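You operate a simulated robot arm through the tools that you are given. There is no shell and no other tool. Be economical: measure what you need, move in short steps, check, and stop when the job is done.

You run a simulated two-armed robot. Do the job below in one go: nothing can be reset, and whatever is moved stays where it is left.

JOB
Put one of the large pegs from the top of the green table in the grey bucket. Stack the 60 mm banded gauge from the top of the green table on top of the 70 mm banded gauge. Take the short brush from the top of the green table and put it on the side lane of the roller track. Open the door bench drawer, put the wax tin on the top of the green table away in the inside of the door bench drawer, then shut the drawer. Press the scale button two times. Push the table leaf shut. Push the stand drawer shut. Put the rag on the top of the low cupboard away on the top of the supply stand. Open the upper drawer. Do these in any order. The table leaf goes toward x -1.0, y +0.0, z +0.0 (a direction in the base frame), to its stop.

The check looks at the end state, three seconds after you hand in, the way a careful person would. Anything else that was tipped, shoved, dropped, spilled or broken makes it a failure.

ROBOT AND FRAMES
Two 7-joint arms with two-finger parallel grippers on one trunk, on a base that drives. Base frame: it is fixed to the floor where the robot stands at the start and does not move with it; the origin is under the middle of the robot, x ahead of it, y to its left, z up. Units: m, rad, N and s.
The left shoulder is at the start at [0.05, 0.165, 1.18], the right one opposite. With the tool pointing down near the work surface each hand reaches from about 0.1 to 0.66 m from the robot's upright axis, wherever it stands, measured 20 degrees to its own side. Places, roughly: banded gauge [0.75, 0, 0.75]; door bench drawer [3, -3.7, 0.8]; grey bucket (19x19x18 cm) [0.6, -0.4, 0.9]; inside of the door bench drawer [3, -3.8, 0.7]; large peg (2x2x5 cm) [0.7, -0.3, 0.8]; rag (9x6x3 cm) [6.8, -1.6, 0.7]; scale button [1.3, 0.2, 0.9]; short brush (8x4x7 cm) [0.5, 0.1, 0.8]; side lane of the roller track [-1.5, 2, 0.7]; stand drawer [4.9, -0.7, 0.5]; table leaf [4.6, 1.5, 0.7]; top of the supply stand [4.3, 3.6, 0.7]; upper drawer [0.2, 8.5, 0.9]; wax tin [0.75, -0.5, 0.75]. Payload 3.91 kg a hand.
Tool frame (each hand has its own): the origin (TCP) lies between the finger pads and is the grasp point; the fingertips stand 0.03 m ahead of it; z points along the fingers, y is the line along which they close. Largest opening 0.11 m; finger width 0.02, thickness 0.01; the body of the gripper, 0.048 by 0.112 m, starts 0.055 m behind the TCP.
Orientation is told as [roll, pitch, yaw] about the base's x, y, z axes, in that order, counted from this pose: with the fingers straight down and closing along the base's y, the tool's x points along the base's -x, its y along +y and its z along -z.

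CONTROLS
- The arms move only by the tool jog_arm. It takes "left_rows", "right_rows" or both (then of equal length, played together; a hand with none holds still); each is a list of rows, each a list of 7 numbers: the shift along the tool's x, y, z in units of 25 mm (1.0 is 25 mm), then the turn, a rotation vector about the tool's x, y, z in units of 4 degrees (1.0 is 4 degrees), then the closure in counts, from 0 (fully open) to 255 (shut). In form: [[dx, dy, dz, rx, ry, rz, grip], ...]. A call has 1 to 12 rows; each row shifts and turns the commanded pose from where the row before left it, along the tool's axes as they then stand. A call with a number of a shift or a turn outside -1 to 1 is refused whole. A row lasts 0.2 s, in which the tool goes at most 0.05 m and 0.15 rad; a call with a longer step from one row to the next is refused whole, and so is a gripper value outside its range. Where a pose cannot be reached the arm comes as near as it can. A force on the tool above 40 N (or 10 N above the force at the start of the call, whichever is more), or a blocked arm, ends the call early, and 0.2 s more pass. The fingers move at their own pace (about 0.045 m/s each) and stop on an object; they squeeze with about 28 N. The grip force told is the motor's: it shows also when the fingers shut on nothing. Time passes only in rows, and 0.2 s behind the last, so rows that do not move let the fingers close. It gives the time, the measured TCP pose, the force on the tool (base axes), the opening and the grip force at its end, in the units of the frame above (readings bear some noise), with the torque about the TCP (base axes, N m) and any sound that the robot's microphone picked up.
- Cameras (640 x 400 px; columns grow to the right, rows downward): "scene" is now at [0.1102, -0.0191, 1.3535]; the picture's right is [-0.15, -0.99, 0.00], its down [-0.59, 0.09, -0.81] and it looks along [0.80, -0.12, -0.59] (base axes); focal length 214 px, centre (320, 200). "left" rides on the left gripper at [0.072, -0.017, -0.103] in its tool frame; the picture's right is [0.23, 0.97, 0.00], its down [-0.76, 0.18, -0.62] and it looks along [-0.61, 0.14, 0.78] (tool axes); focal length 222 px, centre (320, 200). "right" rides on the right gripper at [0.072, 0.017, -0.103] in its tool frame; the picture's right is [-0.23, 0.97, 0.00], its down [-0.76, -0.18, -0.62] and it looks along [-0.61, -0.14, 0.78] (tool axes); focal length 222 px, centre (320, 200). There is no depth. A picture from a camera that has moved, and an enlarged one, comes with that camera's place and axes in the base frame and with its lens. The place of the scene camera against the robot may be out by one fixed shift of up to 0.012 m in any direction.
- camera(camera): a new picture of that camera. The clock stands still meanwhile.
- lift_body(by): slides the trunk up (or, below 0, down) by that many m; the arms and the scene camera ride with it, the base frame stays. It gives what a move gives, with no picture.
- steer(legs): drives the robot by 1 to 6 legs, each [ahead, left, turn to the left] in m, m and rad, along the robot's own axes; the way and the turn of a leg run together, so that a leg with both is an arc; at most 1.5 m and 3.142 rad a leg. The arms and the cameras ride along, it lands a little off, and it stops where it bumps. It gives what a move gives.
- head_to(pan, tilt): turns the head with the scene camera to pan (to the left, within 1.396 rad either way) and tilt (down, from -0.506 to 1.204), counted from straight ahead of the robot. It gives what a move gives.
- inspect(camera, box): a new picture of the part [left, top, right, bottom] of that camera's present view, enlarged. The clock stands still meanwhile.
- sign_off(): hands the job in; it is judged then, once.

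Go step by step. Nothing tells you exact positions but the pictures and the camera data: compare them with the known pose of the tool, close in by small moves and look again before you grip or let go. The budget is 483 turns and 230 pictures, counting those below and the enlarged ones. Unless the task says otherwise, let go and move clear before handing in.

The tools are called as name(argument=value, ...) on one line, values as JSON. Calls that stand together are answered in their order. jog_arm: Moves the arms, as the interface text tells. Its arguments: {"type":"object","properties":{"left_rows":{"type":"array"},"right_rows":{"type":"array"}},"required":[]} The other tools are called the same way: lift_body (by) slides the trunk up or down; steer (legs) drives the base; head_to (pan, tilt) turns the head that bears the scene camera; camera (camera) takes a picture; inspect (camera, box) takes an enlarged picture of a part of a camera's view; sign_off () hands the job in.

At the start:

```text
t: 0.0
left_tool_pos: [0.4459, 0.0977, 1.184]
left_ee_rot: [0.0, 0.001, 0.001]
left_wrist_force: [-0.2, -0.1, 0.4]
left_moment: [0.02, -0.01, 0.01]
left_width: 0.1103
left_gripper_force: 0.0
right_tool_pos: [0.3198, -0.2663, 1.2251]
right_ee_rot: [0.0, 0.0, 0.0]
right_wrist_force: [-0.1, -0.6, -0.1]
right_moment: [0.02, 0.03, -0.04]
right_width: 0.1098
right_gripper_force: 0.0
trunk travel left (down, up): [-0.4, 0.103]
robot x, y, heading: [0.0005, 0.0012, -0.003]
head pan, tilt: [-0.155, 0.634]
```

scene: 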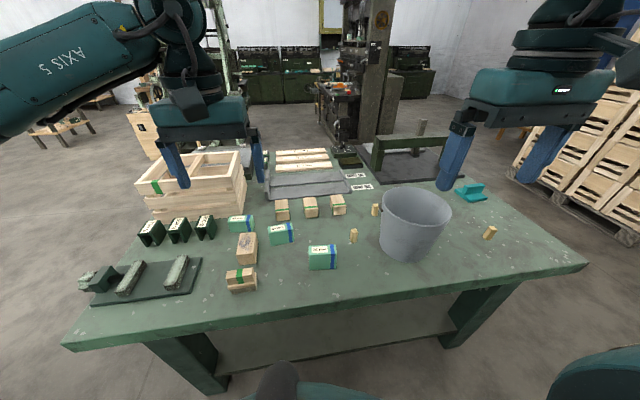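
right: 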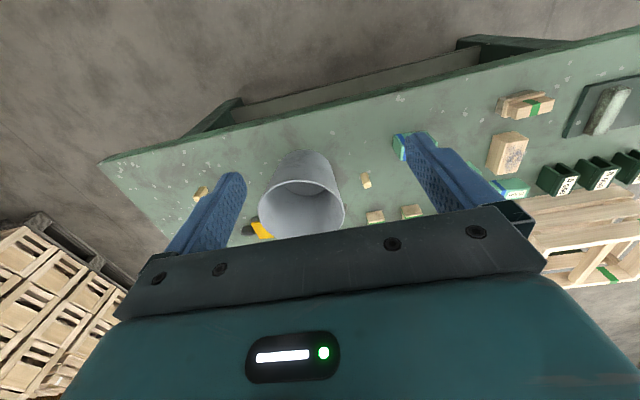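
left: 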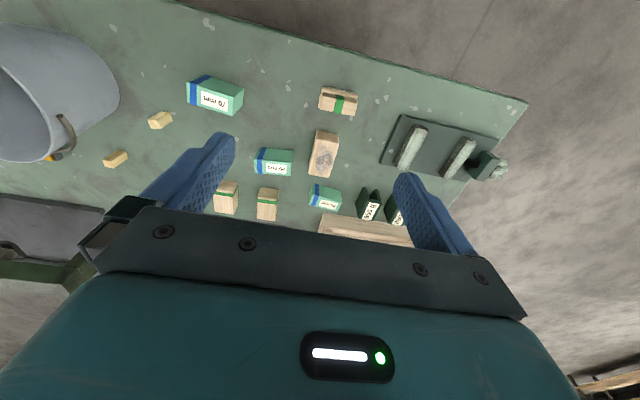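

I see the green table with gauges, bucket, pegs and a brush rack ahead. First I take enlarged looks to identify the items.

inspect(camera="scene", box=[70, 180, 350, 355])

inspect(camera="scene", box=[260, 130, 540, 305])

```text
2.29 times, centred on (210, 268) of scene
camera zoom: at [0.1102, -0.0191, 1.3535], right [-0.15, -0.99, 0.0], down [-0.59, 0.09, -0.81], along [0.8, -0.12, -0.59], focal length 490 px, centre (571, 46)
```

zoom: 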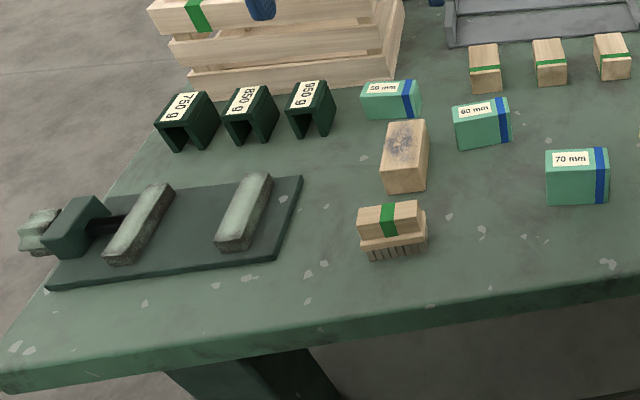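

```text
2.29 times, centred on (400, 218) of scene
camera zoom: at [0.1102, -0.0191, 1.3535], right [-0.15, -0.99, 0.0], down [-0.59, 0.09, -0.81], along [0.8, -0.12, -0.59], focal length 490 px, centre (137, 160)
```

zoom: 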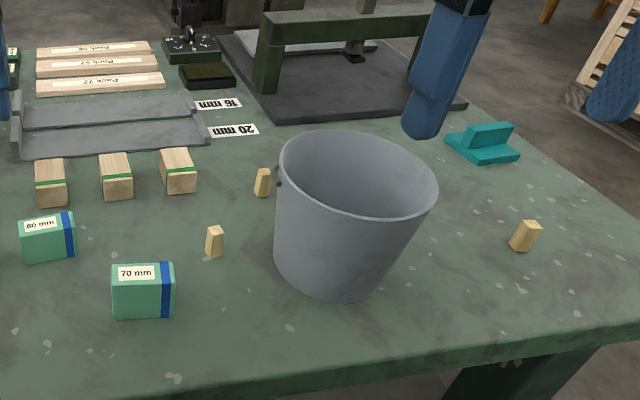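

I need a better look behind the bucket and at the pegs; using the right-hand camera and left camera.

inspect(camera="right", box=[160, 120, 480, 260])

inspect(camera="left", box=[0, 20, 280, 220])

inspect(camera="scene", box=[260, 0, 460, 125])

```text
2.00 times, centred on (320, 190) of right
camera zoom: at [0.2489, -0.2491, 1.328], right [0.23, 0.97, 0.0], down [0.76, -0.18, 0.62], along [0.61, -0.14, -0.78], focal length 444 px, centre (320, 220)
```

zoom: 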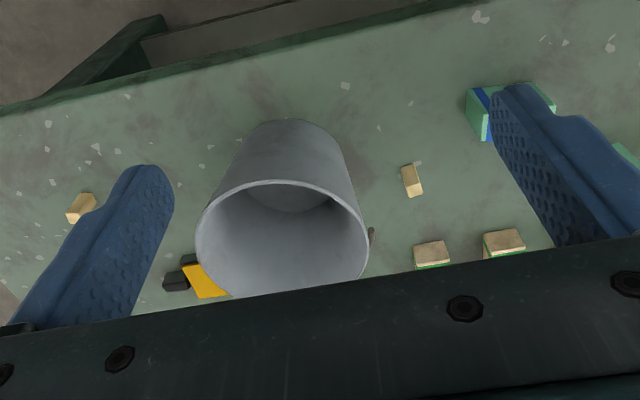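

```text
2.00 times, centred on (140, 120) of left
camera zoom: at [0.373, 0.0806, 1.2873], right [-0.23, 0.97, 0.0], down [0.76, 0.18, 0.62], along [0.61, 0.14, -0.78], focal length 444 px, centre (680, 360)
```

zoom: 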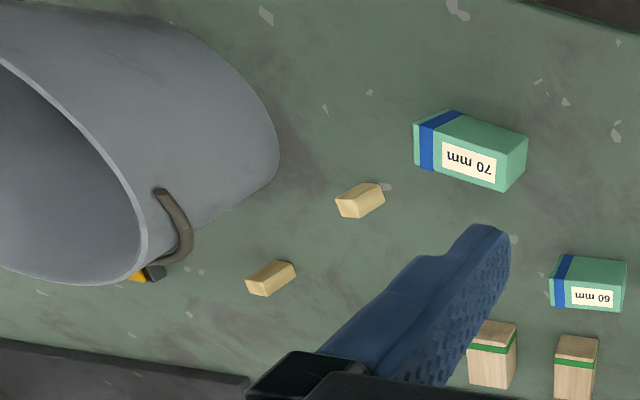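

```text
3.20 times, centred on (360, 62) of scene
camera zoom: at [0.1102, -0.0191, 1.3535], right [-0.15, -0.99, 0.0], down [-0.59, 0.09, -0.81], along [0.8, -0.12, -0.59], focal length 686 px, centre (192, 640)
```

zoom: 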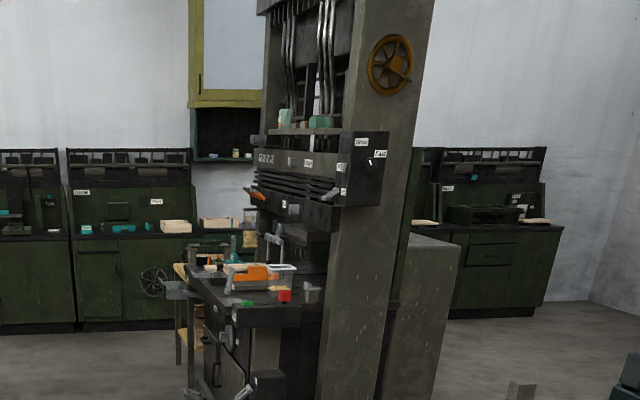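

The yellow/black item behind the bucket is probably the wax tin. I check clearance between the robot's base and the table before driving closer.

head_to(pan=0.0, tilt=1.1)

camera(camera="scene")

```text
t: 0.9
left_tool_pos: [0.4456, 0.0983, 1.183]
left_ee_rot: [-0.001, -0.002, -0.001]
left_wrist_force: [-0.5, -0.6, 0.5]
left_moment: [-0.04, 0.04, 0.02]
left_width: 0.11
left_gripper_force: 0.1
right_tool_pos: [0.3211, -0.2667, 1.2249]
right_ee_rot: [-0.001, 0.0, -0.001]
right_wrist_force: [-0.1, -0.1, 0.4]
right_moment: [-0.05, 0.01, -0.02]
right_width: 0.1102
right_gripper_force: 0.0
trunk travel left (down, up): [-0.4, 0.103]
robot x, y, heading: [0.0042, -0.0, 0.001]
head pan, tilt: [0.0, 1.1]
```

```text
221 pictures are left
camera scene: at [0.0871, -0.0056, 1.3179], right [0.0, -1.0, 0.0], down [-0.89, 0.0, -0.45], along [0.45, 0.0, -0.89], focal length 214 px, centre (320, 200)
```

scene: 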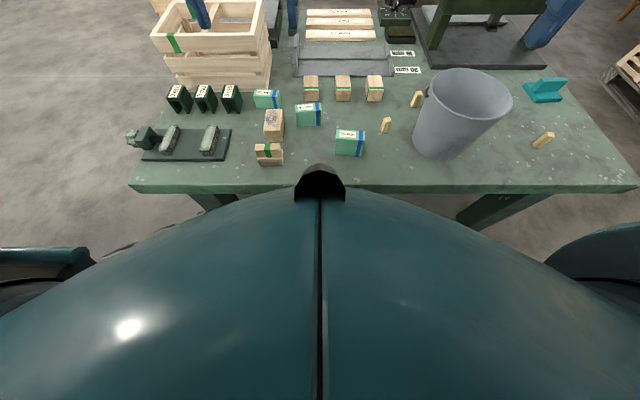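

The table edge is around x=0.43; I drive forward 0.1 m and bring the right hand lower for a closer look at the pegs.

steer(legs=[[0.1, 0, 0]])

head_to(pan=-0.2, tilt=0.75)

jog_arm(right_rows=[[0, 0, 0.8, 0, 0, 0, 0], [0, 0, 0.8, 0, 0, 0, 0], [0, 0, 0.8, 0, 0, 0, 0], [0, 0, 0.8, 0, 0, 0, 0], [0, 0, 0.8, 0, 0, 0, 0]])

camera(camera="scene")

camera(camera="right")

```text
t: 2.1
left_tool_pos: [0.5487, 0.0994, 1.1823]
left_ee_rot: [0.0, -0.001, 0.001]
left_wrist_force: [0.2, 0.9, 0.4]
left_moment: [0.01, 0.01, 0.02]
left_width: 0.11
left_gripper_force: 0.1
right_tool_pos: [0.4232, -0.2658, 1.2236]
right_ee_rot: [-0.001, -0.001, 0.002]
right_wrist_force: [0.1, -0.3, 0.0]
right_moment: [0.0, 0.05, 0.01]
right_width: 0.1098
right_gripper_force: 0.1
trunk travel left (down, up): [-0.4, 0.103]
robot x, y, heading: [0.1006, 0.0016, 0.0]
head pan, tilt: [0.0, 1.1]
```

```text
t: 2.9
left_tool_pos: [0.5469, 0.099, 1.183]
left_ee_rot: [0.0, 0.0, 0.002]
left_wrist_force: [-0.1, -0.9, 1.3]
left_moment: [-0.02, -0.02, 0.01]
left_width: 0.1103
left_gripper_force: 0.0
right_tool_pos: [0.4243, -0.2647, 1.2235]
right_ee_rot: [0.0, -0.001, 0.002]
right_wrist_force: [-0.4, -0.3, 0.4]
right_moment: [0.0, 0.02, -0.03]
right_width: 0.1099
right_gripper_force: 0.1
trunk travel left (down, up): [-0.4, 0.103]
robot x, y, heading: [0.1024, -0.0012, 0.006]
head pan, tilt: [-0.201, 0.75]
```

```text
t: 4.1
left_tool_pos: [0.5468, 0.099, 1.1834]
left_ee_rot: [0.001, 0.002, 0.003]
left_wrist_force: [0.1, 0.1, -0.7]
left_moment: [0.01, -0.02, -0.01]
left_width: 0.11
left_gripper_force: 0.1
right_tool_pos: [0.425, -0.264, 1.1226]
right_ee_rot: [0.0, 0.001, 0.001]
right_wrist_force: [0.1, 0.7, -0.7]
right_moment: [0.02, -0.01, 0.01]
right_width: 0.11
right_gripper_force: 0.1
trunk travel left (down, up): [-0.4, 0.103]
robot x, y, heading: [0.1025, 0.0021, -0.001]
head pan, tilt: [-0.201, 0.75]
```

```text
220 pictures are left
camera scene: at [0.2076, -0.0219, 1.3436], right [-0.2, -0.98, 0.0], down [-0.67, 0.13, -0.73], along [0.72, -0.14, -0.68], focal length 214 px, centre (320, 200)
```

scene: 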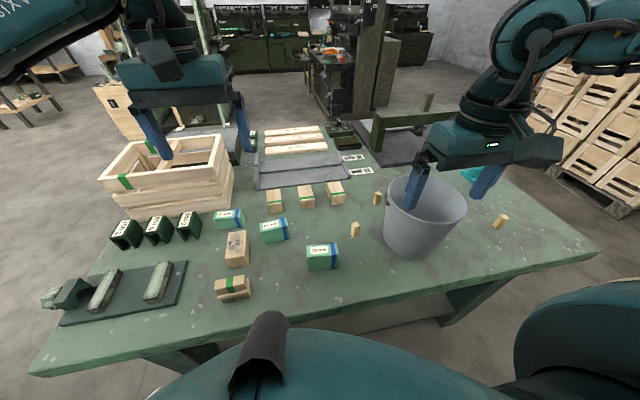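

```text
219 pictures are left
camera right: at [0.3521, -0.2463, 1.2275], right [0.23, 0.97, 0.0], down [0.76, -0.18, 0.62], along [0.61, -0.14, -0.78], focal length 222 px, centre (320, 200)
```

right: 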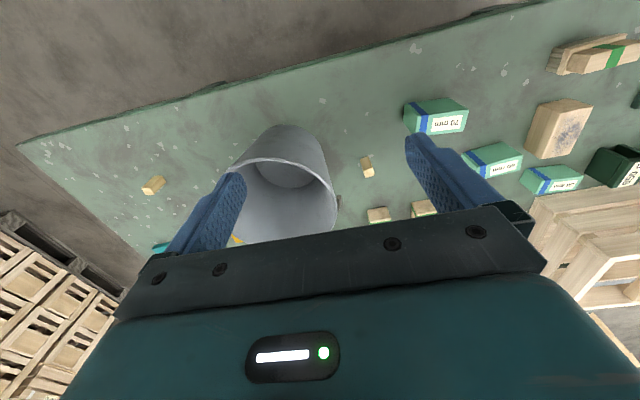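

Comparing peg sizes with enlarged views.

inspect(camera="scene", box=[330, 160, 530, 285])

inspect(camera="right", box=[120, 120, 440, 250])

```text
3.20 times, centred on (430, 222) of scene
camera zoom: at [0.2076, -0.0219, 1.3436], right [-0.2, -0.98, 0.0], down [-0.67, 0.13, -0.73], along [0.72, -0.14, -0.68], focal length 686 px, centre (-32, 128)
```

zoom: 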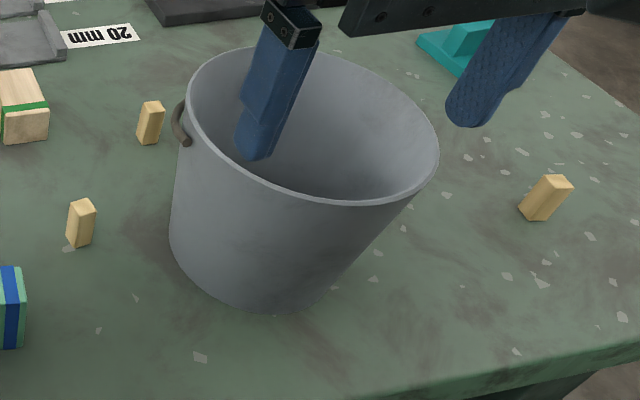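

```text
2.00 times, centred on (280, 185) of right
camera zoom: at [0.3521, -0.2463, 1.2275], right [0.23, 0.97, 0.0], down [0.76, -0.18, 0.62], along [0.61, -0.14, -0.78], focal length 444 px, centre (400, 230)
```

zoom: 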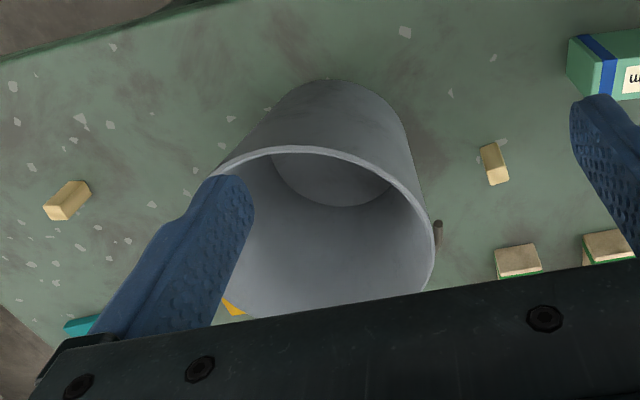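

Pegs 2 and 3 look like the large ones and the nearest one is thinner; peg 3 (around [0.59,-0.78]) stands free. I shift the robot to the right to reach it and the wax tin.

steer(legs=[[-0.03, -0.45, 0]])

camera(camera="scene")

camera(camera="right")

```text
t: 6.8
left_tool_pos: [0.52, -0.344, 1.1832]
left_ee_rot: [0.001, -0.001, 0.01]
left_wrist_force: [-0.3, 1.2, 0.0]
left_moment: [0.01, 0.02, 0.03]
left_width: 0.11
left_gripper_force: 0.0
right_tool_pos: [0.3997, -0.7075, 1.1237]
right_ee_rot: [-0.001, -0.002, 0.01]
right_wrist_force: [0.0, -0.2, 0.7]
right_moment: [-0.03, 0.0, -0.02]
right_width: 0.1103
right_gripper_force: 0.0
trunk travel left (down, up): [-0.4, 0.103]
robot x, y, heading: [0.075, -0.4461, 0.006]
head pan, tilt: [-0.201, 0.75]
```

```text
216 pictures are left
camera scene: at [0.1811, -0.4681, 1.3436], right [-0.19, -0.98, 0.0], down [-0.67, 0.13, -0.73], along [0.72, -0.14, -0.68], focal length 214 px, centre (320, 200)
```

scene: 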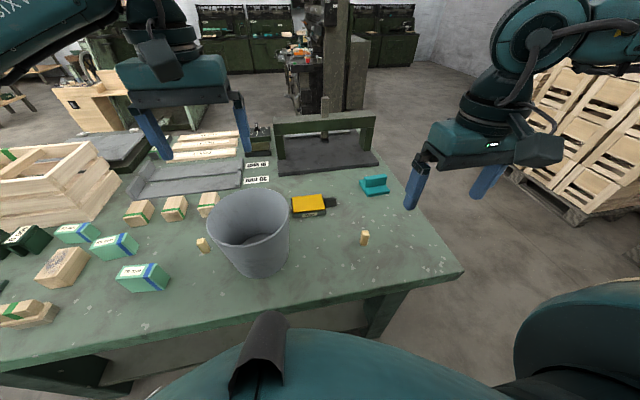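

```text
215 pictures are left
camera right: at [0.3275, -0.6912, 1.2278], right [0.22, 0.98, 0.0], down [0.76, -0.17, 0.62], along [0.61, -0.14, -0.78], focal length 222 px, centre (320, 200)
```

right: 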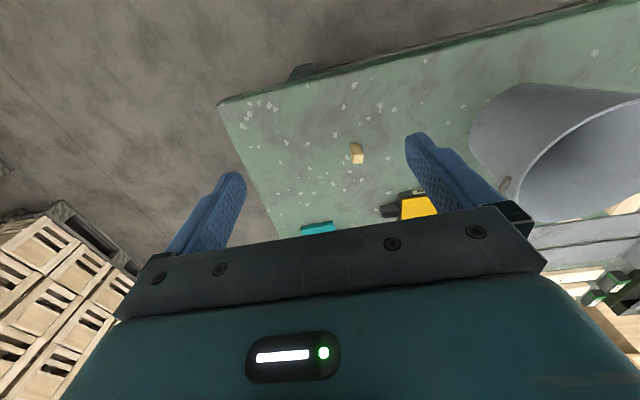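

Combining views shows the table top is nearer z≈0.80, putting peg 3 at about [0.54,-0.66,0.83]. I move the right hand above it.

jog_arm(right_rows=[[-0.705, 0.2175, 0.85, 0, 0, 0, 0], [-0.705, 0.2175, 0.85, 0, 0, 0, 0], [-0.705, 0.2175, 0.85, 0, 0, 0, 0], [-0.705, 0.2175, 0.85, 0, 0, 0, 0], [-0.705, 0.2175, 0.85, 0, 0, 0, 0], [-0.705, 0.2175, 0.85, 0, 0, 0, 0], [-0.705, 0.2175, 0.85, 0, 0, 0, 0], [-0.705, 0.2175, 0.85, 0, 0, 0, 0]])

camera(camera="right")

camera(camera="scene")

```text
t: 8.6
left_tool_pos: [0.52, -0.3437, 1.1827]
left_ee_rot: [0.0, -0.001, 0.01]
left_wrist_force: [-0.1, 1.3, 0.3]
left_moment: [-0.02, 0.03, -0.01]
left_width: 0.1098
left_gripper_force: 0.1
right_tool_pos: [0.5383, -0.6644, 0.9528]
right_ee_rot: [-0.001, -0.003, 0.008]
right_wrist_force: [0.3, 0.5, 0.6]
right_moment: [0.01, 0.03, -0.03]
right_width: 0.1097
right_gripper_force: 0.0
trunk travel left (down, up): [-0.4, 0.103]
robot x, y, heading: [0.078, -0.45, 0.01]
head pan, tilt: [-0.201, 0.75]
```

```text
214 pictures are left
camera right: at [0.4674, -0.6481, 1.0568], right [0.22, 0.98, 0.0], down [0.76, -0.17, 0.62], along [0.61, -0.14, -0.78], focal length 222 px, centre (320, 200)
```

right: 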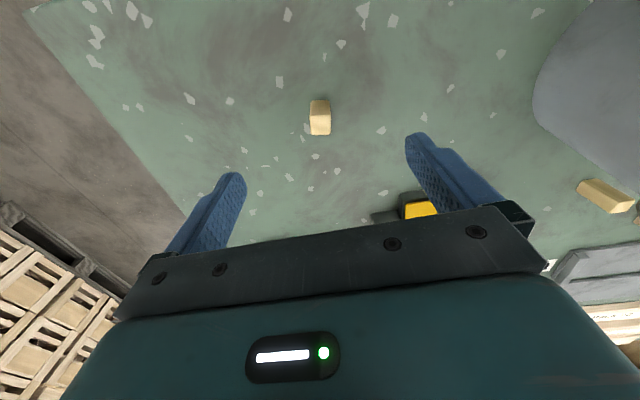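

```text
213 pictures are left
camera scene: at [0.1816, -0.4678, 1.3435], right [-0.19, -0.98, 0.0], down [-0.67, 0.13, -0.73], along [0.72, -0.14, -0.68], focal length 214 px, centre (320, 200)
```

scene: 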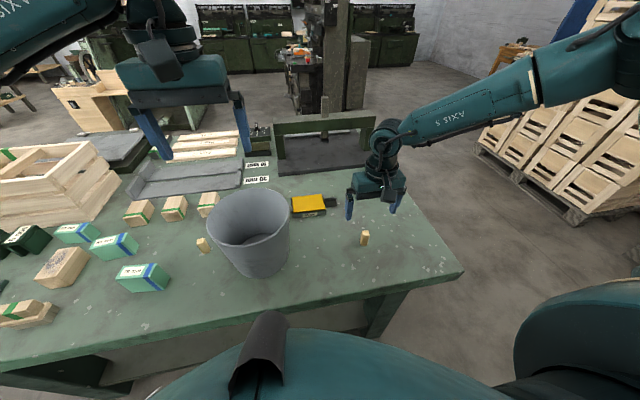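

Both views agree the peg is under the right hand's axis. I descend and grip.

jog_arm(right_rows=[[-0.02, 0, 0.9, 0, 0, 0, 90], [-0.02, 0, 0.9, 0, 0, 0, 90], [-0.02, 0, 0.9, 0, 0, 0, 90], [-0.02, 0, 0.9, 0, 0, 0, 90], [0, 0, 0.8, 0, 0, 0, 90], [0, 0, 0, 0, 0, 0, 90]])

camera(camera="right")

inspect(camera="scene", box=[280, 150, 440, 250])

```text
t: 10.0
left_tool_pos: [0.5196, -0.3444, 1.1836]
left_ee_rot: [0.0, -0.001, 0.012]
left_wrist_force: [-0.5, 0.2, 0.9]
left_moment: [0.02, 0.03, 0.01]
left_width: 0.1099
left_gripper_force: 0.0
right_tool_pos: [0.5248, -0.6804, 0.8664]
right_ee_rot: [0.0, -0.001, 0.01]
right_wrist_force: [0.2, -0.5, 1.4]
right_moment: [-0.03, -0.05, 0.0]
right_width: 0.0714
right_gripper_force: 0.1
right hand out of reach, approached as far as the arm can: row 4, 5
trunk travel left (down, up): [-0.4, 0.103]
robot x, y, heading: [0.0735, -0.4454, 0.012]
head pan, tilt: [-0.201, 0.75]
```

```text
212 pictures are left
camera right: at [0.4536, -0.6642, 0.9704], right [0.22, 0.98, 0.0], down [0.76, -0.17, 0.62], along [0.61, -0.14, -0.78], focal length 222 px, centre (320, 200)
```

right: 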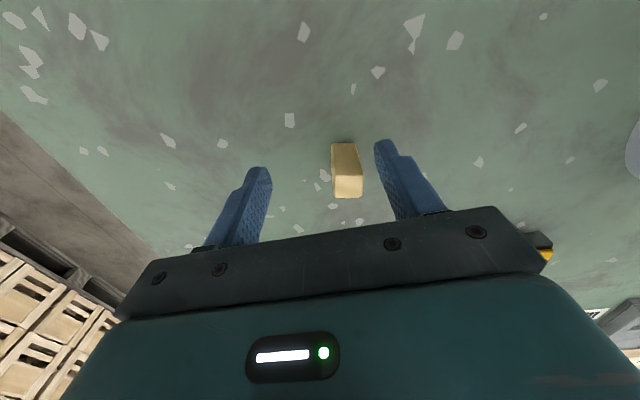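

```text
4.00 times, centred on (360, 200) of scene
camera zoom: at [0.1811, -0.4676, 1.3436], right [-0.19, -0.98, 0.0], down [-0.67, 0.13, -0.73], along [0.72, -0.14, -0.68], focal length 858 px, centre (160, 200)
```

zoom: 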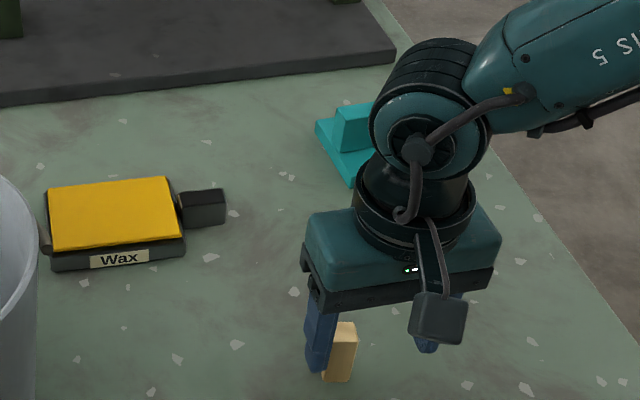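

The arm ran out of reach downward; I raise the hand, lower the trunk 0.12 m and try again.

jog_arm(right_rows=[[0, 0, -1, 0, 0, 0, 60], [0, 0, -1, 0, 0, 0, 60], [0, 0, -1, 0, 0, 0, 60], [0, 0, -1, 0, 0, 0, 60], [0, 0, -1, 0, 0, 0, 60], [0, 0, -0.5, 0, 0, 0, 60]])

lift_body(by=-0.12)

camera(camera="right")

```text
t: 11.4
left_tool_pos: [0.5208, -0.3451, 1.1836]
left_ee_rot: [0.0, -0.001, 0.011]
left_wrist_force: [0.3, 0.0, 0.9]
left_moment: [0.0, 0.06, 0.02]
left_width: 0.1098
left_gripper_force: 0.1
right_tool_pos: [0.5241, -0.6812, 1.0078]
right_ee_rot: [0.0, -0.001, 0.011]
right_wrist_force: [0.5, 0.3, 0.7]
right_moment: [0.04, 0.02, 0.0]
right_width: 0.0843
right_gripper_force: 0.0
trunk travel left (down, up): [-0.4, 0.103]
robot x, y, heading: [0.0756, -0.4453, 0.012]
head pan, tilt: [-0.201, 0.75]
```

```text
t: 12.9
left_tool_pos: [0.5195, -0.3431, 1.0634]
left_ee_rot: [0.001, 0.0, 0.009]
left_wrist_force: [0.4, 0.2, -0.5]
left_moment: [0.01, 0.0, 0.03]
left_width: 0.1099
left_gripper_force: 0.0
right_tool_pos: [0.5251, -0.6816, 0.8878]
right_ee_rot: [-0.001, -0.001, 0.011]
right_wrist_force: [-0.4, -0.6, 1.4]
right_moment: [0.03, -0.01, -0.05]
right_width: 0.0842
right_gripper_force: 0.0
trunk travel left (down, up): [-0.28, 0.223]
robot x, y, heading: [0.0795, -0.4454, 0.01]
head pan, tilt: [-0.201, 0.75]
```

```text
210 pictures are left
camera right: at [0.4526, -0.665, 0.9913], right [0.22, 0.98, 0.0], down [0.76, -0.17, 0.62], along [0.61, -0.14, -0.78], focal length 222 px, centre (320, 200)
```

right: 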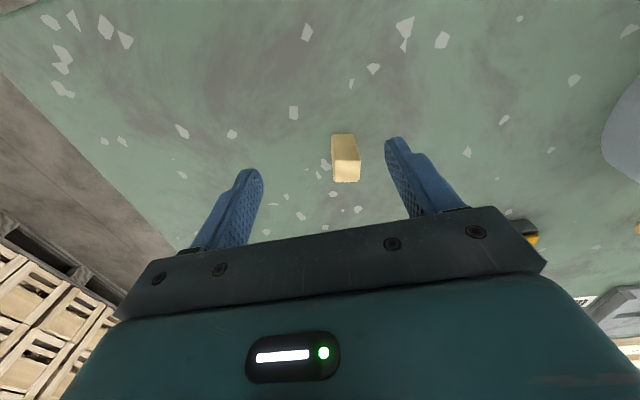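

The peg is now about 18 mm ahead and left of the hand axis. I correct, descend and grip.

jog_arm(right_rows=[[-0.36, 0.36, 0, 0, 0, 0, 60], [-0.36, 0.36, 0, 0, 0, 0, 60], [0, 0, 0.7, 0, 0, 0, 60], [0, 0, 0.7, 0, 0, 0, 60], [0, 0, 0.6, 0, 0, 0, 60], [0, 0, 0, 0, 0, 0, 60]])

camera(camera="right")

```text
t: 14.3
left_tool_pos: [0.5202, -0.3441, 1.0641]
left_ee_rot: [-0.001, 0.0, 0.01]
left_wrist_force: [0.6, 0.1, -0.2]
left_moment: [0.0, 0.02, 0.03]
left_width: 0.1098
left_gripper_force: 0.0
right_tool_pos: [0.5404, -0.6634, 0.8361]
right_ee_rot: [-0.001, -0.002, 0.012]
right_wrist_force: [-0.6, -0.7, -0.2]
right_moment: [0.0, -0.02, 0.02]
right_width: 0.0845
right_gripper_force: 0.1
trunk travel left (down, up): [-0.28, 0.223]
robot x, y, heading: [0.0754, -0.4443, 0.012]
head pan, tilt: [-0.201, 0.75]
```

```text
209 pictures are left
camera right: at [0.4697, -0.6465, 0.9399], right [0.22, 0.98, 0.0], down [0.76, -0.17, 0.62], along [0.61, -0.14, -0.78], focal length 222 px, centre (320, 200)
```

right: 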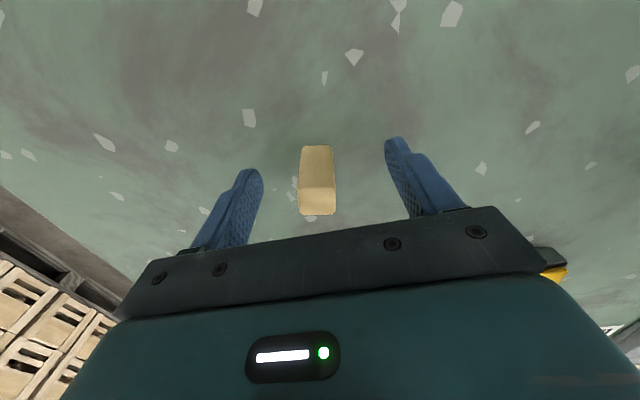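

jog_arm(right_rows=[[0, 0, 0, 0, 0, 0, 255], [0, 0, 0, 0, 0, 0, 255], [0, 0, 0, 0, 0, 0, 255], [0, 0, 0, 0, 0, 0, 255], [0, 0, 0, 0, 0, 0, 255], [0, 0, -0.6, 0, 0, 0, 255], [0, 0, -1, 0, 0, 0, 255], [0, 0, -1, 0, 0, 0, 255], [0, 0, -1, 0, 0, 0, 255], [0, 0, -1, 0, 0, 0, 255]])

camera(camera="right")

```text
t: 16.5
left_tool_pos: [0.5214, -0.343, 1.0636]
left_ee_rot: [0.001, 0.0, 0.011]
left_wrist_force: [-0.9, 1.3, -0.1]
left_moment: [-0.04, -0.01, 0.04]
left_width: 0.1103
left_gripper_force: 0.0
right_tool_pos: [0.542, -0.6619, 0.9546]
right_ee_rot: [0.0, -0.001, 0.01]
right_wrist_force: [-0.3, 0.5, -0.5]
right_moment: [0.01, 0.01, -0.02]
right_width: 0.0187
right_gripper_force: 28.3
trunk travel left (down, up): [-0.28, 0.223]
robot x, y, heading: [0.0756, -0.4472, 0.011]
head pan, tilt: [-0.201, 0.75]
```

```text
208 pictures are left
camera right: at [0.4706, -0.6464, 1.0583], right [0.22, 0.98, 0.0], down [0.76, -0.17, 0.62], along [0.61, -0.14, -0.78], focal length 222 px, centre (320, 200)
```

right: 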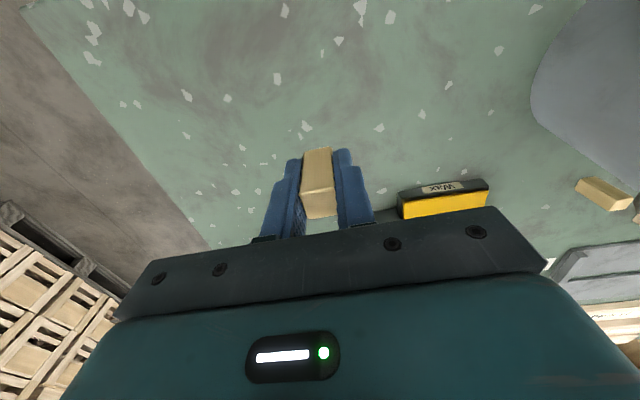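

Peg gripped (19 mm wide, so a large one). I raise both hands and drive left so the right hand comes over the bucket, which I place at [0.54,-0.36], rim z≈0.98.

jog_arm(right_rows=[[0, 0, -1, 0, 0, 0, 255], [0, 0, -1, 0, 0, 0, 255], [0, 0, -1, 0, 0, 0, 255], [0, 0, -1, 0, 0, 0, 255], [0, 0, -1, 0, 0, 0, 255], [0, 0, -1, 0, 0, 0, 255]], left_rows=[[0, 0, -1, 0, 0, 0, 0], [0, 0, -1, 0, 0, 0, 0], [0, 0, -1, 0, 0, 0, 0], [0, 0, -1, 0, 0, 0, 0], [0, 0, 0, 0, 0, 0, 0], [0, 0, 0, 0, 0, 0, 0]])

steer(legs=[[0, 0.29, 0]])

camera(camera="right")

camera(camera="scene")

```text
t: 17.9
left_tool_pos: [0.5198, -0.3441, 1.1664]
left_ee_rot: [0.0, 0.001, 0.012]
left_wrist_force: [0.5, 0.2, 0.4]
left_moment: [0.01, 0.0, 0.03]
left_width: 0.1102
left_gripper_force: 0.1
right_tool_pos: [0.5433, -0.6628, 1.1015]
right_ee_rot: [0.001, -0.002, 0.01]
right_wrist_force: [0.0, -0.2, -0.8]
right_moment: [0.0, -0.01, -0.02]
right_width: 0.0187
right_gripper_force: 28.7
trunk travel left (down, up): [-0.28, 0.223]
robot x, y, heading: [0.0722, -0.4455, 0.013]
head pan, tilt: [-0.201, 0.75]
```

```text
t: 19.9
left_tool_pos: [0.5164, -0.0557, 1.1657]
left_ee_rot: [0.0, 0.003, 0.013]
left_wrist_force: [0.0, 0.2, -0.1]
left_moment: [-0.03, 0.0, -0.03]
left_width: 0.1098
left_gripper_force: 0.0
right_tool_pos: [0.5413, -0.3743, 1.1026]
right_ee_rot: [0.0, -0.003, 0.011]
right_wrist_force: [-0.1, 0.0, 0.5]
right_moment: [-0.02, 0.03, -0.01]
right_width: 0.0187
right_gripper_force: 27.4
trunk travel left (down, up): [-0.28, 0.223]
robot x, y, heading: [0.0712, -0.1606, 0.015]
head pan, tilt: [-0.201, 0.75]
```

```text
207 pictures are left
camera right: at [0.4693, -0.3586, 1.2056], right [0.22, 0.98, 0.0], down [0.76, -0.17, 0.62], along [0.61, -0.14, -0.78], focal length 222 px, centre (320, 200)
```

right: 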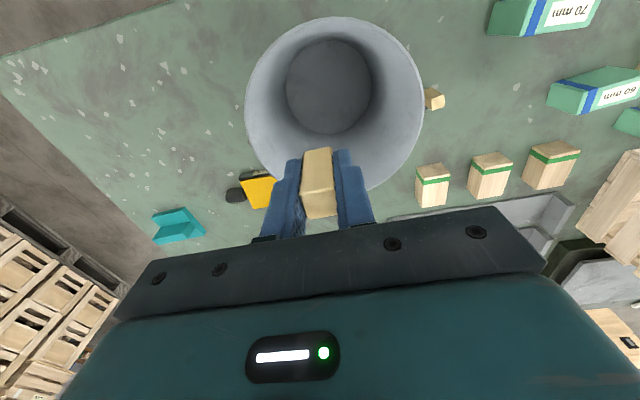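

```text
206 pictures are left
camera scene: at [0.178, -0.1803, 1.2236], right [-0.19, -0.98, 0.0], down [-0.67, 0.13, -0.73], along [0.72, -0.14, -0.68], focal length 214 px, centre (320, 200)
```

scene: 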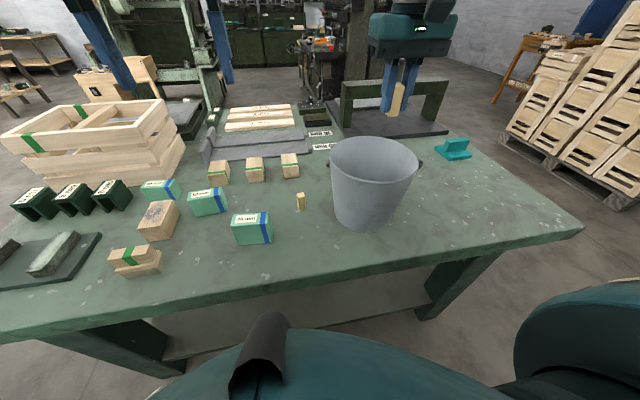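

The bucket centre is 12 mm left of the hand axis. I lower the peg into it and release with a small opening.

jog_arm(right_rows=[[0.1, 0.5, 0.5, 0, 0, 0, 255], [0, 0, 1, 0, 0, 0, 255], [0, 0, 1, 0, 0, 0, 255], [0, 0, 1, 0, 0, 0, 255], [0, 0, 1, 0, 0, 0, 255], [0, 0, 1, 0, 0, 0, 255], [0, 0, 1, 0, 0, 0, 255], [0, 0, 1, 0, 0, 0, 255], [0, 0, 1, 0, 0, 0, 255], [0, 0, 0.2, 0, 0, 0, 255]])

camera(camera="right")

```text
t: 22.1
left_tool_pos: [0.5172, -0.0564, 1.1652]
left_ee_rot: [0.0, 0.0, 0.011]
left_wrist_force: [0.0, -0.3, 0.6]
left_moment: [-0.03, 0.0, -0.01]
left_width: 0.1095
left_gripper_force: 0.0
right_tool_pos: [0.5387, -0.3653, 0.8859]
right_ee_rot: [0.0, 0.0, 0.01]
right_wrist_force: [0.4, -0.3, -0.8]
right_moment: [0.02, 0.0, -0.02]
right_width: 0.0187
right_gripper_force: 28.1
trunk travel left (down, up): [-0.28, 0.223]
robot x, y, heading: [0.0775, -0.1583, 0.014]
head pan, tilt: [-0.201, 0.75]
```

```text
205 pictures are left
camera right: at [0.4664, -0.3489, 0.9892], right [0.22, 0.98, 0.0], down [0.76, -0.17, 0.62], along [0.61, -0.13, -0.78], focal length 222 px, centre (320, 200)
```

right: 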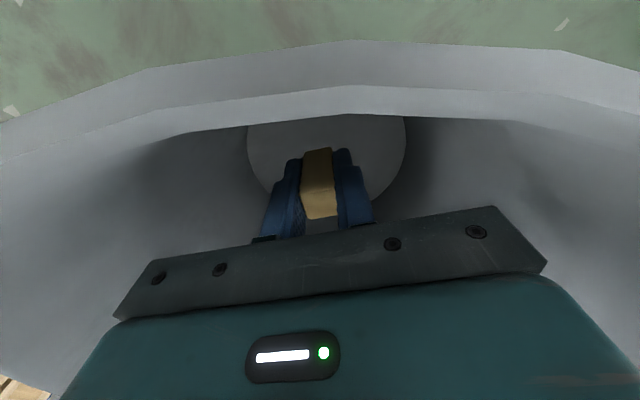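

jog_arm(right_rows=[[0, 0, 0.6, 0, 0, 0, 255], [0, 0, 0, 0, 0, 0, 170], [0, 0, 0, 0, 0, 0, 150], [0, 0, 0, 0, 0, 0, 150], [0, 0, -0.5, 0, 0, 0, 150], [0, 0, -1, 0, 0, 0, 150], [0, 0, -1, 0, 0, 0, 150], [0, 0, -1, 0, 0, 0, 150], [0, 0, -1, 0, 0, 0, 150], [0, 0, -1, 0, 0, 0, 150], [0, 0, -1, 0, 0, 0, 150]])

camera(camera="right")

```text
t: 24.5
left_tool_pos: [0.5165, -0.0572, 1.1646]
left_ee_rot: [0.001, -0.001, 0.011]
left_wrist_force: [0.4, 0.1, 0.3]
left_moment: [0.0, 0.02, 0.01]
left_width: 0.1102
left_gripper_force: 0.1
right_tool_pos: [0.5356, -0.3637, 1.0351]
right_ee_rot: [0.0, -0.001, 0.011]
right_wrist_force: [0.4, 0.3, -0.5]
right_moment: [0.02, 0.0, -0.03]
right_width: 0.0452
right_gripper_force: 0.0
trunk travel left (down, up): [-0.28, 0.223]
robot x, y, heading: [0.0723, -0.1582, 0.016]
head pan, tilt: [-0.201, 0.75]
```

```text
204 pictures are left
camera right: at [0.4647, -0.3471, 1.1375], right [0.22, 0.98, 0.0], down [0.76, -0.17, 0.62], along [0.61, -0.14, -0.78], focal length 222 px, centre (320, 200)
```

right: 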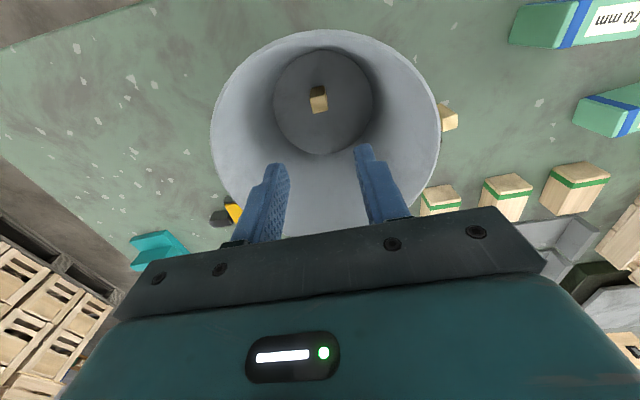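

The peg stands in the bucket. Next, the gauges: looking with the left camera.

camera(camera="left")

inspect(camera="scene", box=[100, 150, 300, 275])

```text
203 pictures are left
camera left: at [0.4444, -0.0747, 1.269], right [-0.24, 0.97, 0.0], down [0.76, 0.19, 0.62], along [0.61, 0.15, -0.78], focal length 222 px, centre (320, 200)
```

left: 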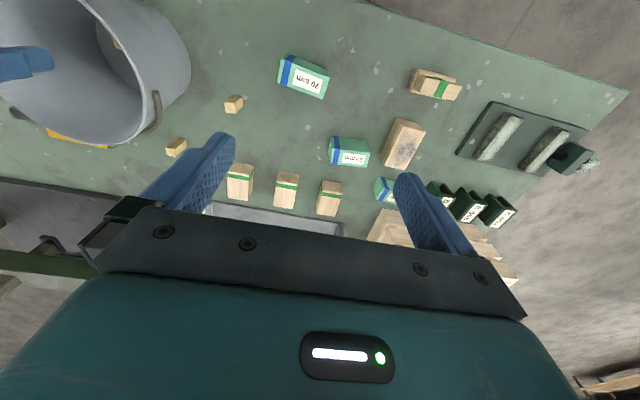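

```text
3.20 times, centred on (200, 212) of scene
camera zoom: at [0.1778, -0.1807, 1.2236], right [-0.19, -0.98, 0.0], down [-0.67, 0.13, -0.73], along [0.72, -0.14, -0.68], focal length 686 px, centre (704, 160)
```

zoom: 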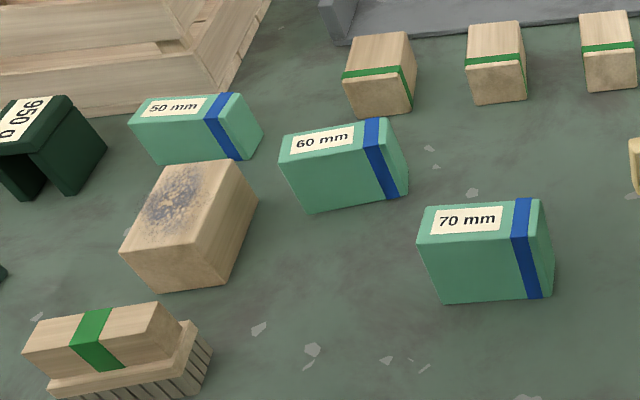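

Gauges: 70 mm at about [0.52,-0.07], 60 mm at about [0.635,0.04]. I shift left a bit and bring the left hand above the 60 mm one.

steer(legs=[[0.05, 0.1, -0.015]])

jog_arm(left_rows=[[-0.5, 0, 1, 0, 0, 0, 0], [-0.5, 0, 1, 0, 0, 0, 0], [-0.5, 0, 1, 0, 0, 0, 0], [-0.5, 0, 1, 0, 0, 0, 0], [-0.5, 0, 1, 0, 0, 0, 0]], right_rows=[[0.5, 0, -1, 0, 0, 0, 0], [0.5, 0, -1, 0, 0, 0, 0], [0.5, 0, 0, 0, 0, 0, 0], [0.5, 0, 0, 0, 0, 0, 0], [0.5, 0, 0, 0, 0, 0, 0]])

camera(camera="left")

camera(camera="scene")

```text
t: 25.7
left_tool_pos: [0.5674, 0.0395, 1.165]
left_ee_rot: [-0.001, 0.0, 0.001]
left_wrist_force: [0.4, -0.1, -0.5]
left_moment: [0.0, 0.02, 0.01]
left_width: 0.1098
left_gripper_force: 0.1
right_tool_pos: [0.5839, -0.2661, 1.0333]
right_ee_rot: [0.0, -0.001, -0.002]
right_wrist_force: [0.5, 0.8, -0.4]
right_moment: [-0.03, 0.05, -0.02]
right_width: 0.0454
right_gripper_force: 0.0
trunk travel left (down, up): [-0.28, 0.223]
robot x, y, heading: [0.1242, -0.0582, 0.001]
head pan, tilt: [-0.201, 0.75]
```

```text
t: 26.9
left_tool_pos: [0.6298, 0.0403, 1.039]
left_ee_rot: [0.0, -0.001, -0.001]
left_wrist_force: [0.4, -0.4, 0.2]
left_moment: [0.0, 0.02, -0.03]
left_width: 0.1102
left_gripper_force: 0.1
right_tool_pos: [0.5196, -0.2678, 1.0835]
right_ee_rot: [0.001, -0.003, -0.001]
right_wrist_force: [-0.2, 0.1, 0.1]
right_moment: [-0.01, -0.02, 0.0]
right_width: 0.11
right_gripper_force: 0.2
trunk travel left (down, up): [-0.28, 0.223]
robot x, y, heading: [0.1228, -0.0603, -0.001]
head pan, tilt: [-0.201, 0.75]
```

```text
201 pictures are left
camera left: at [0.5582, 0.0242, 1.1429], right [-0.23, 0.97, 0.0], down [0.76, 0.18, 0.62], along [0.61, 0.14, -0.78], focal length 222 px, centre (320, 200)
```

left: 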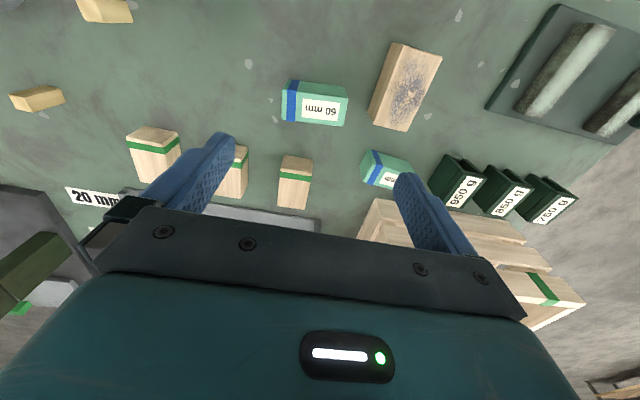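

```text
200 pictures are left
camera scene: at [0.2269, -0.0806, 1.2236], right [-0.2, -0.98, 0.0], down [-0.67, 0.14, -0.73], along [0.72, -0.15, -0.68], focal length 214 px, centre (320, 200)
```

scene: 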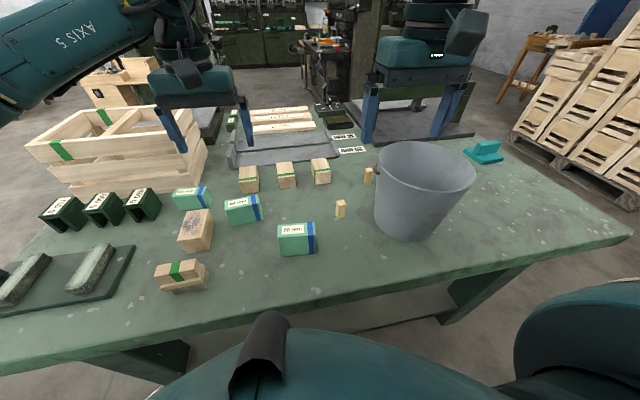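

inspect(camera="left", box=[250, 30, 450, 155])

```text
3.20 times, centred on (350, 92) of left
camera zoom: at [0.5582, 0.0242, 1.1429], right [-0.23, 0.97, 0.0], down [0.76, 0.18, 0.62], along [0.61, 0.14, -0.78], focal length 711 px, centre (224, 544)
```

zoom: 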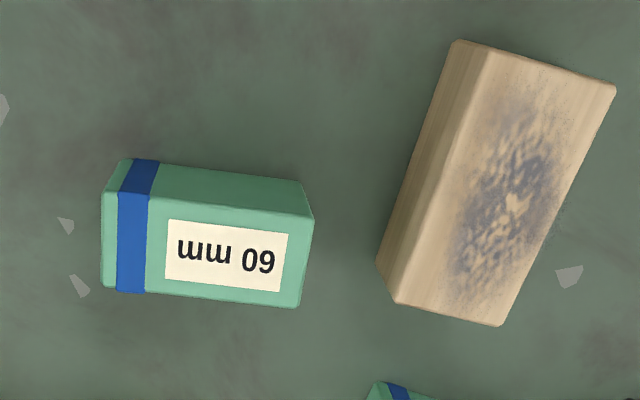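

Block geometry solved: the 60 mm gauge is 78×36×60 mm, centre [0.641,0.036], top z 0.86, yaw about +0.13. I align and descend part way.

jog_arm(left_rows=[[-0.44, -0.16, 0, 0, 0, 0, 15], [0, 0, 0, 0, 0, -1, 15], [0, 0, 0.9, 0, 0, -0.9, 15], [0, 0, 0.9, 0, 0, 0, 15], [0, 0, 0.9, 0, 0, 0, 15], [0, 0, 0.9, 0, 0, 0, 15], [0, 0, 0.9, 0, 0, 0, 15]])

camera(camera="left")

```text
t: 28.5
left_tool_pos: [0.6404, 0.0347, 0.9279]
left_ee_rot: [0.0, -0.001, 0.131]
left_wrist_force: [-0.6, -0.5, 0.2]
left_moment: [-0.03, 0.03, -0.03]
left_width: 0.1036
left_gripper_force: 0.0
right_tool_pos: [0.5199, -0.2676, 1.0838]
right_ee_rot: [-0.001, 0.0, -0.002]
right_wrist_force: [-1.0, -0.6, 0.7]
right_moment: [-0.01, 0.05, 0.05]
right_width: 0.1101
right_gripper_force: 0.0
trunk travel left (down, up): [-0.28, 0.223]
robot x, y, heading: [0.1215, -0.0556, -0.004]
head pan, tilt: [-0.201, 0.75]
```

```text
198 pictures are left
camera left: at [0.5713, 0.0084, 1.0301], right [-0.35, 0.94, 0.0], down [0.73, 0.28, 0.62], along [0.58, 0.22, -0.78], focal length 222 px, centre (320, 200)
```

left: 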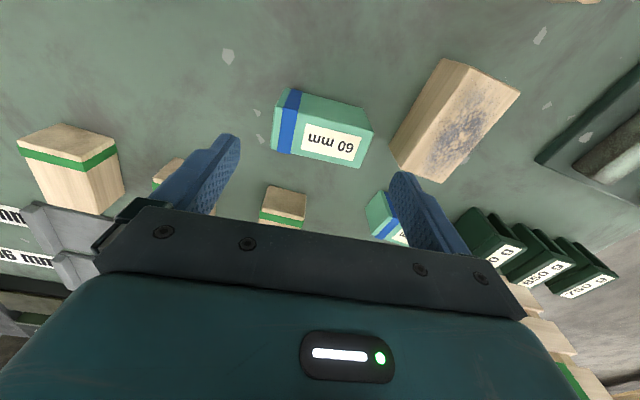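

Aligned. Descend and grip.

jog_arm(left_rows=[[0, 0, 0.9, 0, 0, 0, 15], [0, 0, 0.9, 0, 0, 0, 15], [0, 0, 0.9, 0, 0, 0, 15], [0, 0, 0.9, 0, 0, 0, 15], [0, 0, 0, 0, 0, 0, 15]])

camera(camera="left")

```text
t: 29.7
left_tool_pos: [0.6391, 0.037, 0.8394]
left_ee_rot: [-0.001, 0.0, 0.132]
left_wrist_force: [0.3, 0.2, 0.7]
left_moment: [0.02, 0.04, -0.01]
left_width: 0.1033
left_gripper_force: 0.1
right_tool_pos: [0.521, -0.2666, 1.0832]
right_ee_rot: [0.0, -0.003, -0.002]
right_wrist_force: [-1.5, -0.8, -0.4]
right_moment: [-0.02, 0.0, -0.05]
right_width: 0.11
right_gripper_force: 0.2
trunk travel left (down, up): [-0.28, 0.223]
robot x, y, heading: [0.1223, -0.056, 0.002]
head pan, tilt: [-0.201, 0.75]
```

```text
197 pictures are left
camera left: at [0.569, 0.0093, 0.943], right [-0.35, 0.94, 0.0], down [0.73, 0.28, 0.62], along [0.58, 0.22, -0.78], focal length 222 px, centre (320, 200)
```

left: 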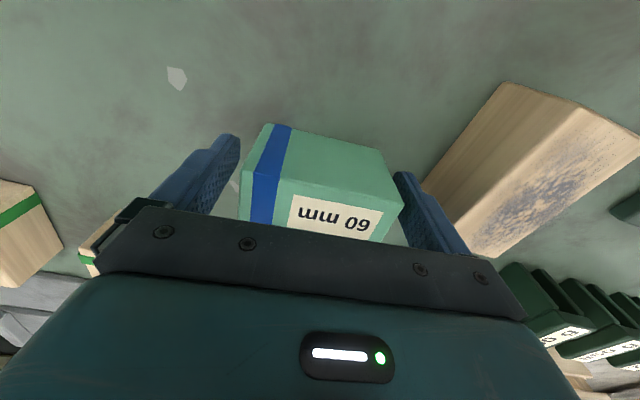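

jog_arm(left_rows=[[0, 0, 0, 0, 0, 0, 255], [0, 0, 0, 0, 0, 0, 255], [0, 0, 0, 0, 0, 0, 255], [0, 0, 0, 0, 0, 0, 255], [0, 0, -0.5, 0, 0, 0, 255], [0, 0, -1, 0, 0, 0, 255], [0, 0, -1, 0, 0, 0, 255], [0, 0, -1, 0, 0, 0, 255], [0, 0, -1, 0, 0, 0, 255], [0, 0, -1, 0, 0, 0, 255]])

camera(camera="left")

inspect(camera="scene", box=[160, 160, 360, 285])

```text
t: 31.9
left_tool_pos: [0.6415, 0.0353, 0.9771]
left_ee_rot: [0.0, 0.0, 0.133]
left_wrist_force: [-1.0, -0.2, -5.9]
left_moment: [0.0, 0.02, 0.01]
left_width: 0.0802
left_gripper_force: 27.8
right_tool_pos: [0.521, -0.2673, 1.0834]
right_ee_rot: [0.001, 0.001, -0.001]
right_wrist_force: [0.7, -0.2, 0.0]
right_moment: [-0.02, -0.01, -0.01]
right_width: 0.1103
right_gripper_force: 0.0
trunk travel left (down, up): [-0.28, 0.223]
robot x, y, heading: [0.1256, -0.0583, 0.001]
head pan, tilt: [-0.201, 0.75]
```

```text
196 pictures are left
camera left: at [0.5719, 0.0099, 1.0801], right [-0.35, 0.94, 0.0], down [0.73, 0.28, 0.62], along [0.58, 0.22, -0.78], focal length 222 px, centre (320, 200)
```

left: 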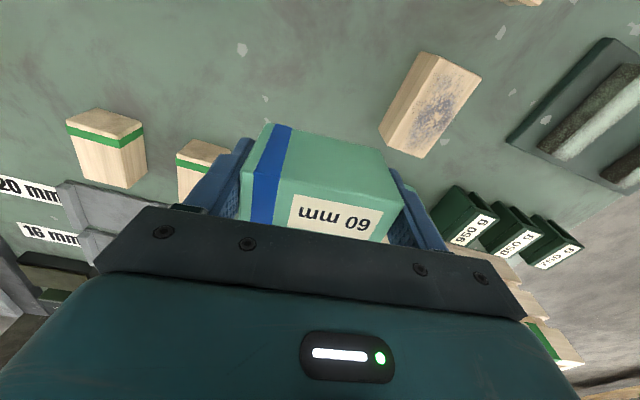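

```text
3.20 times, centred on (260, 222) of scene
camera zoom: at [0.2271, -0.0806, 1.2236], right [-0.2, -0.98, 0.0], down [-0.67, 0.14, -0.73], along [0.72, -0.15, -0.68], focal length 686 px, centre (512, 128)
```

zoom: 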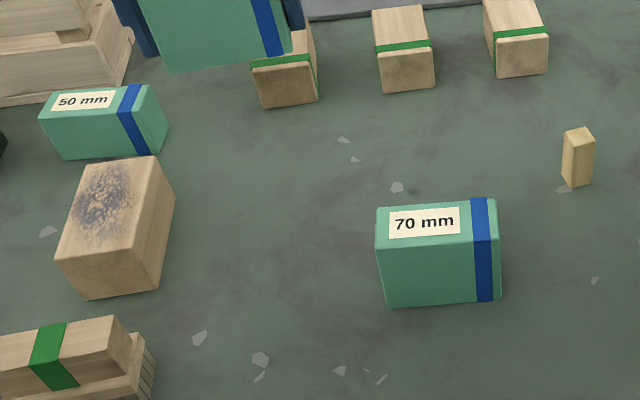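

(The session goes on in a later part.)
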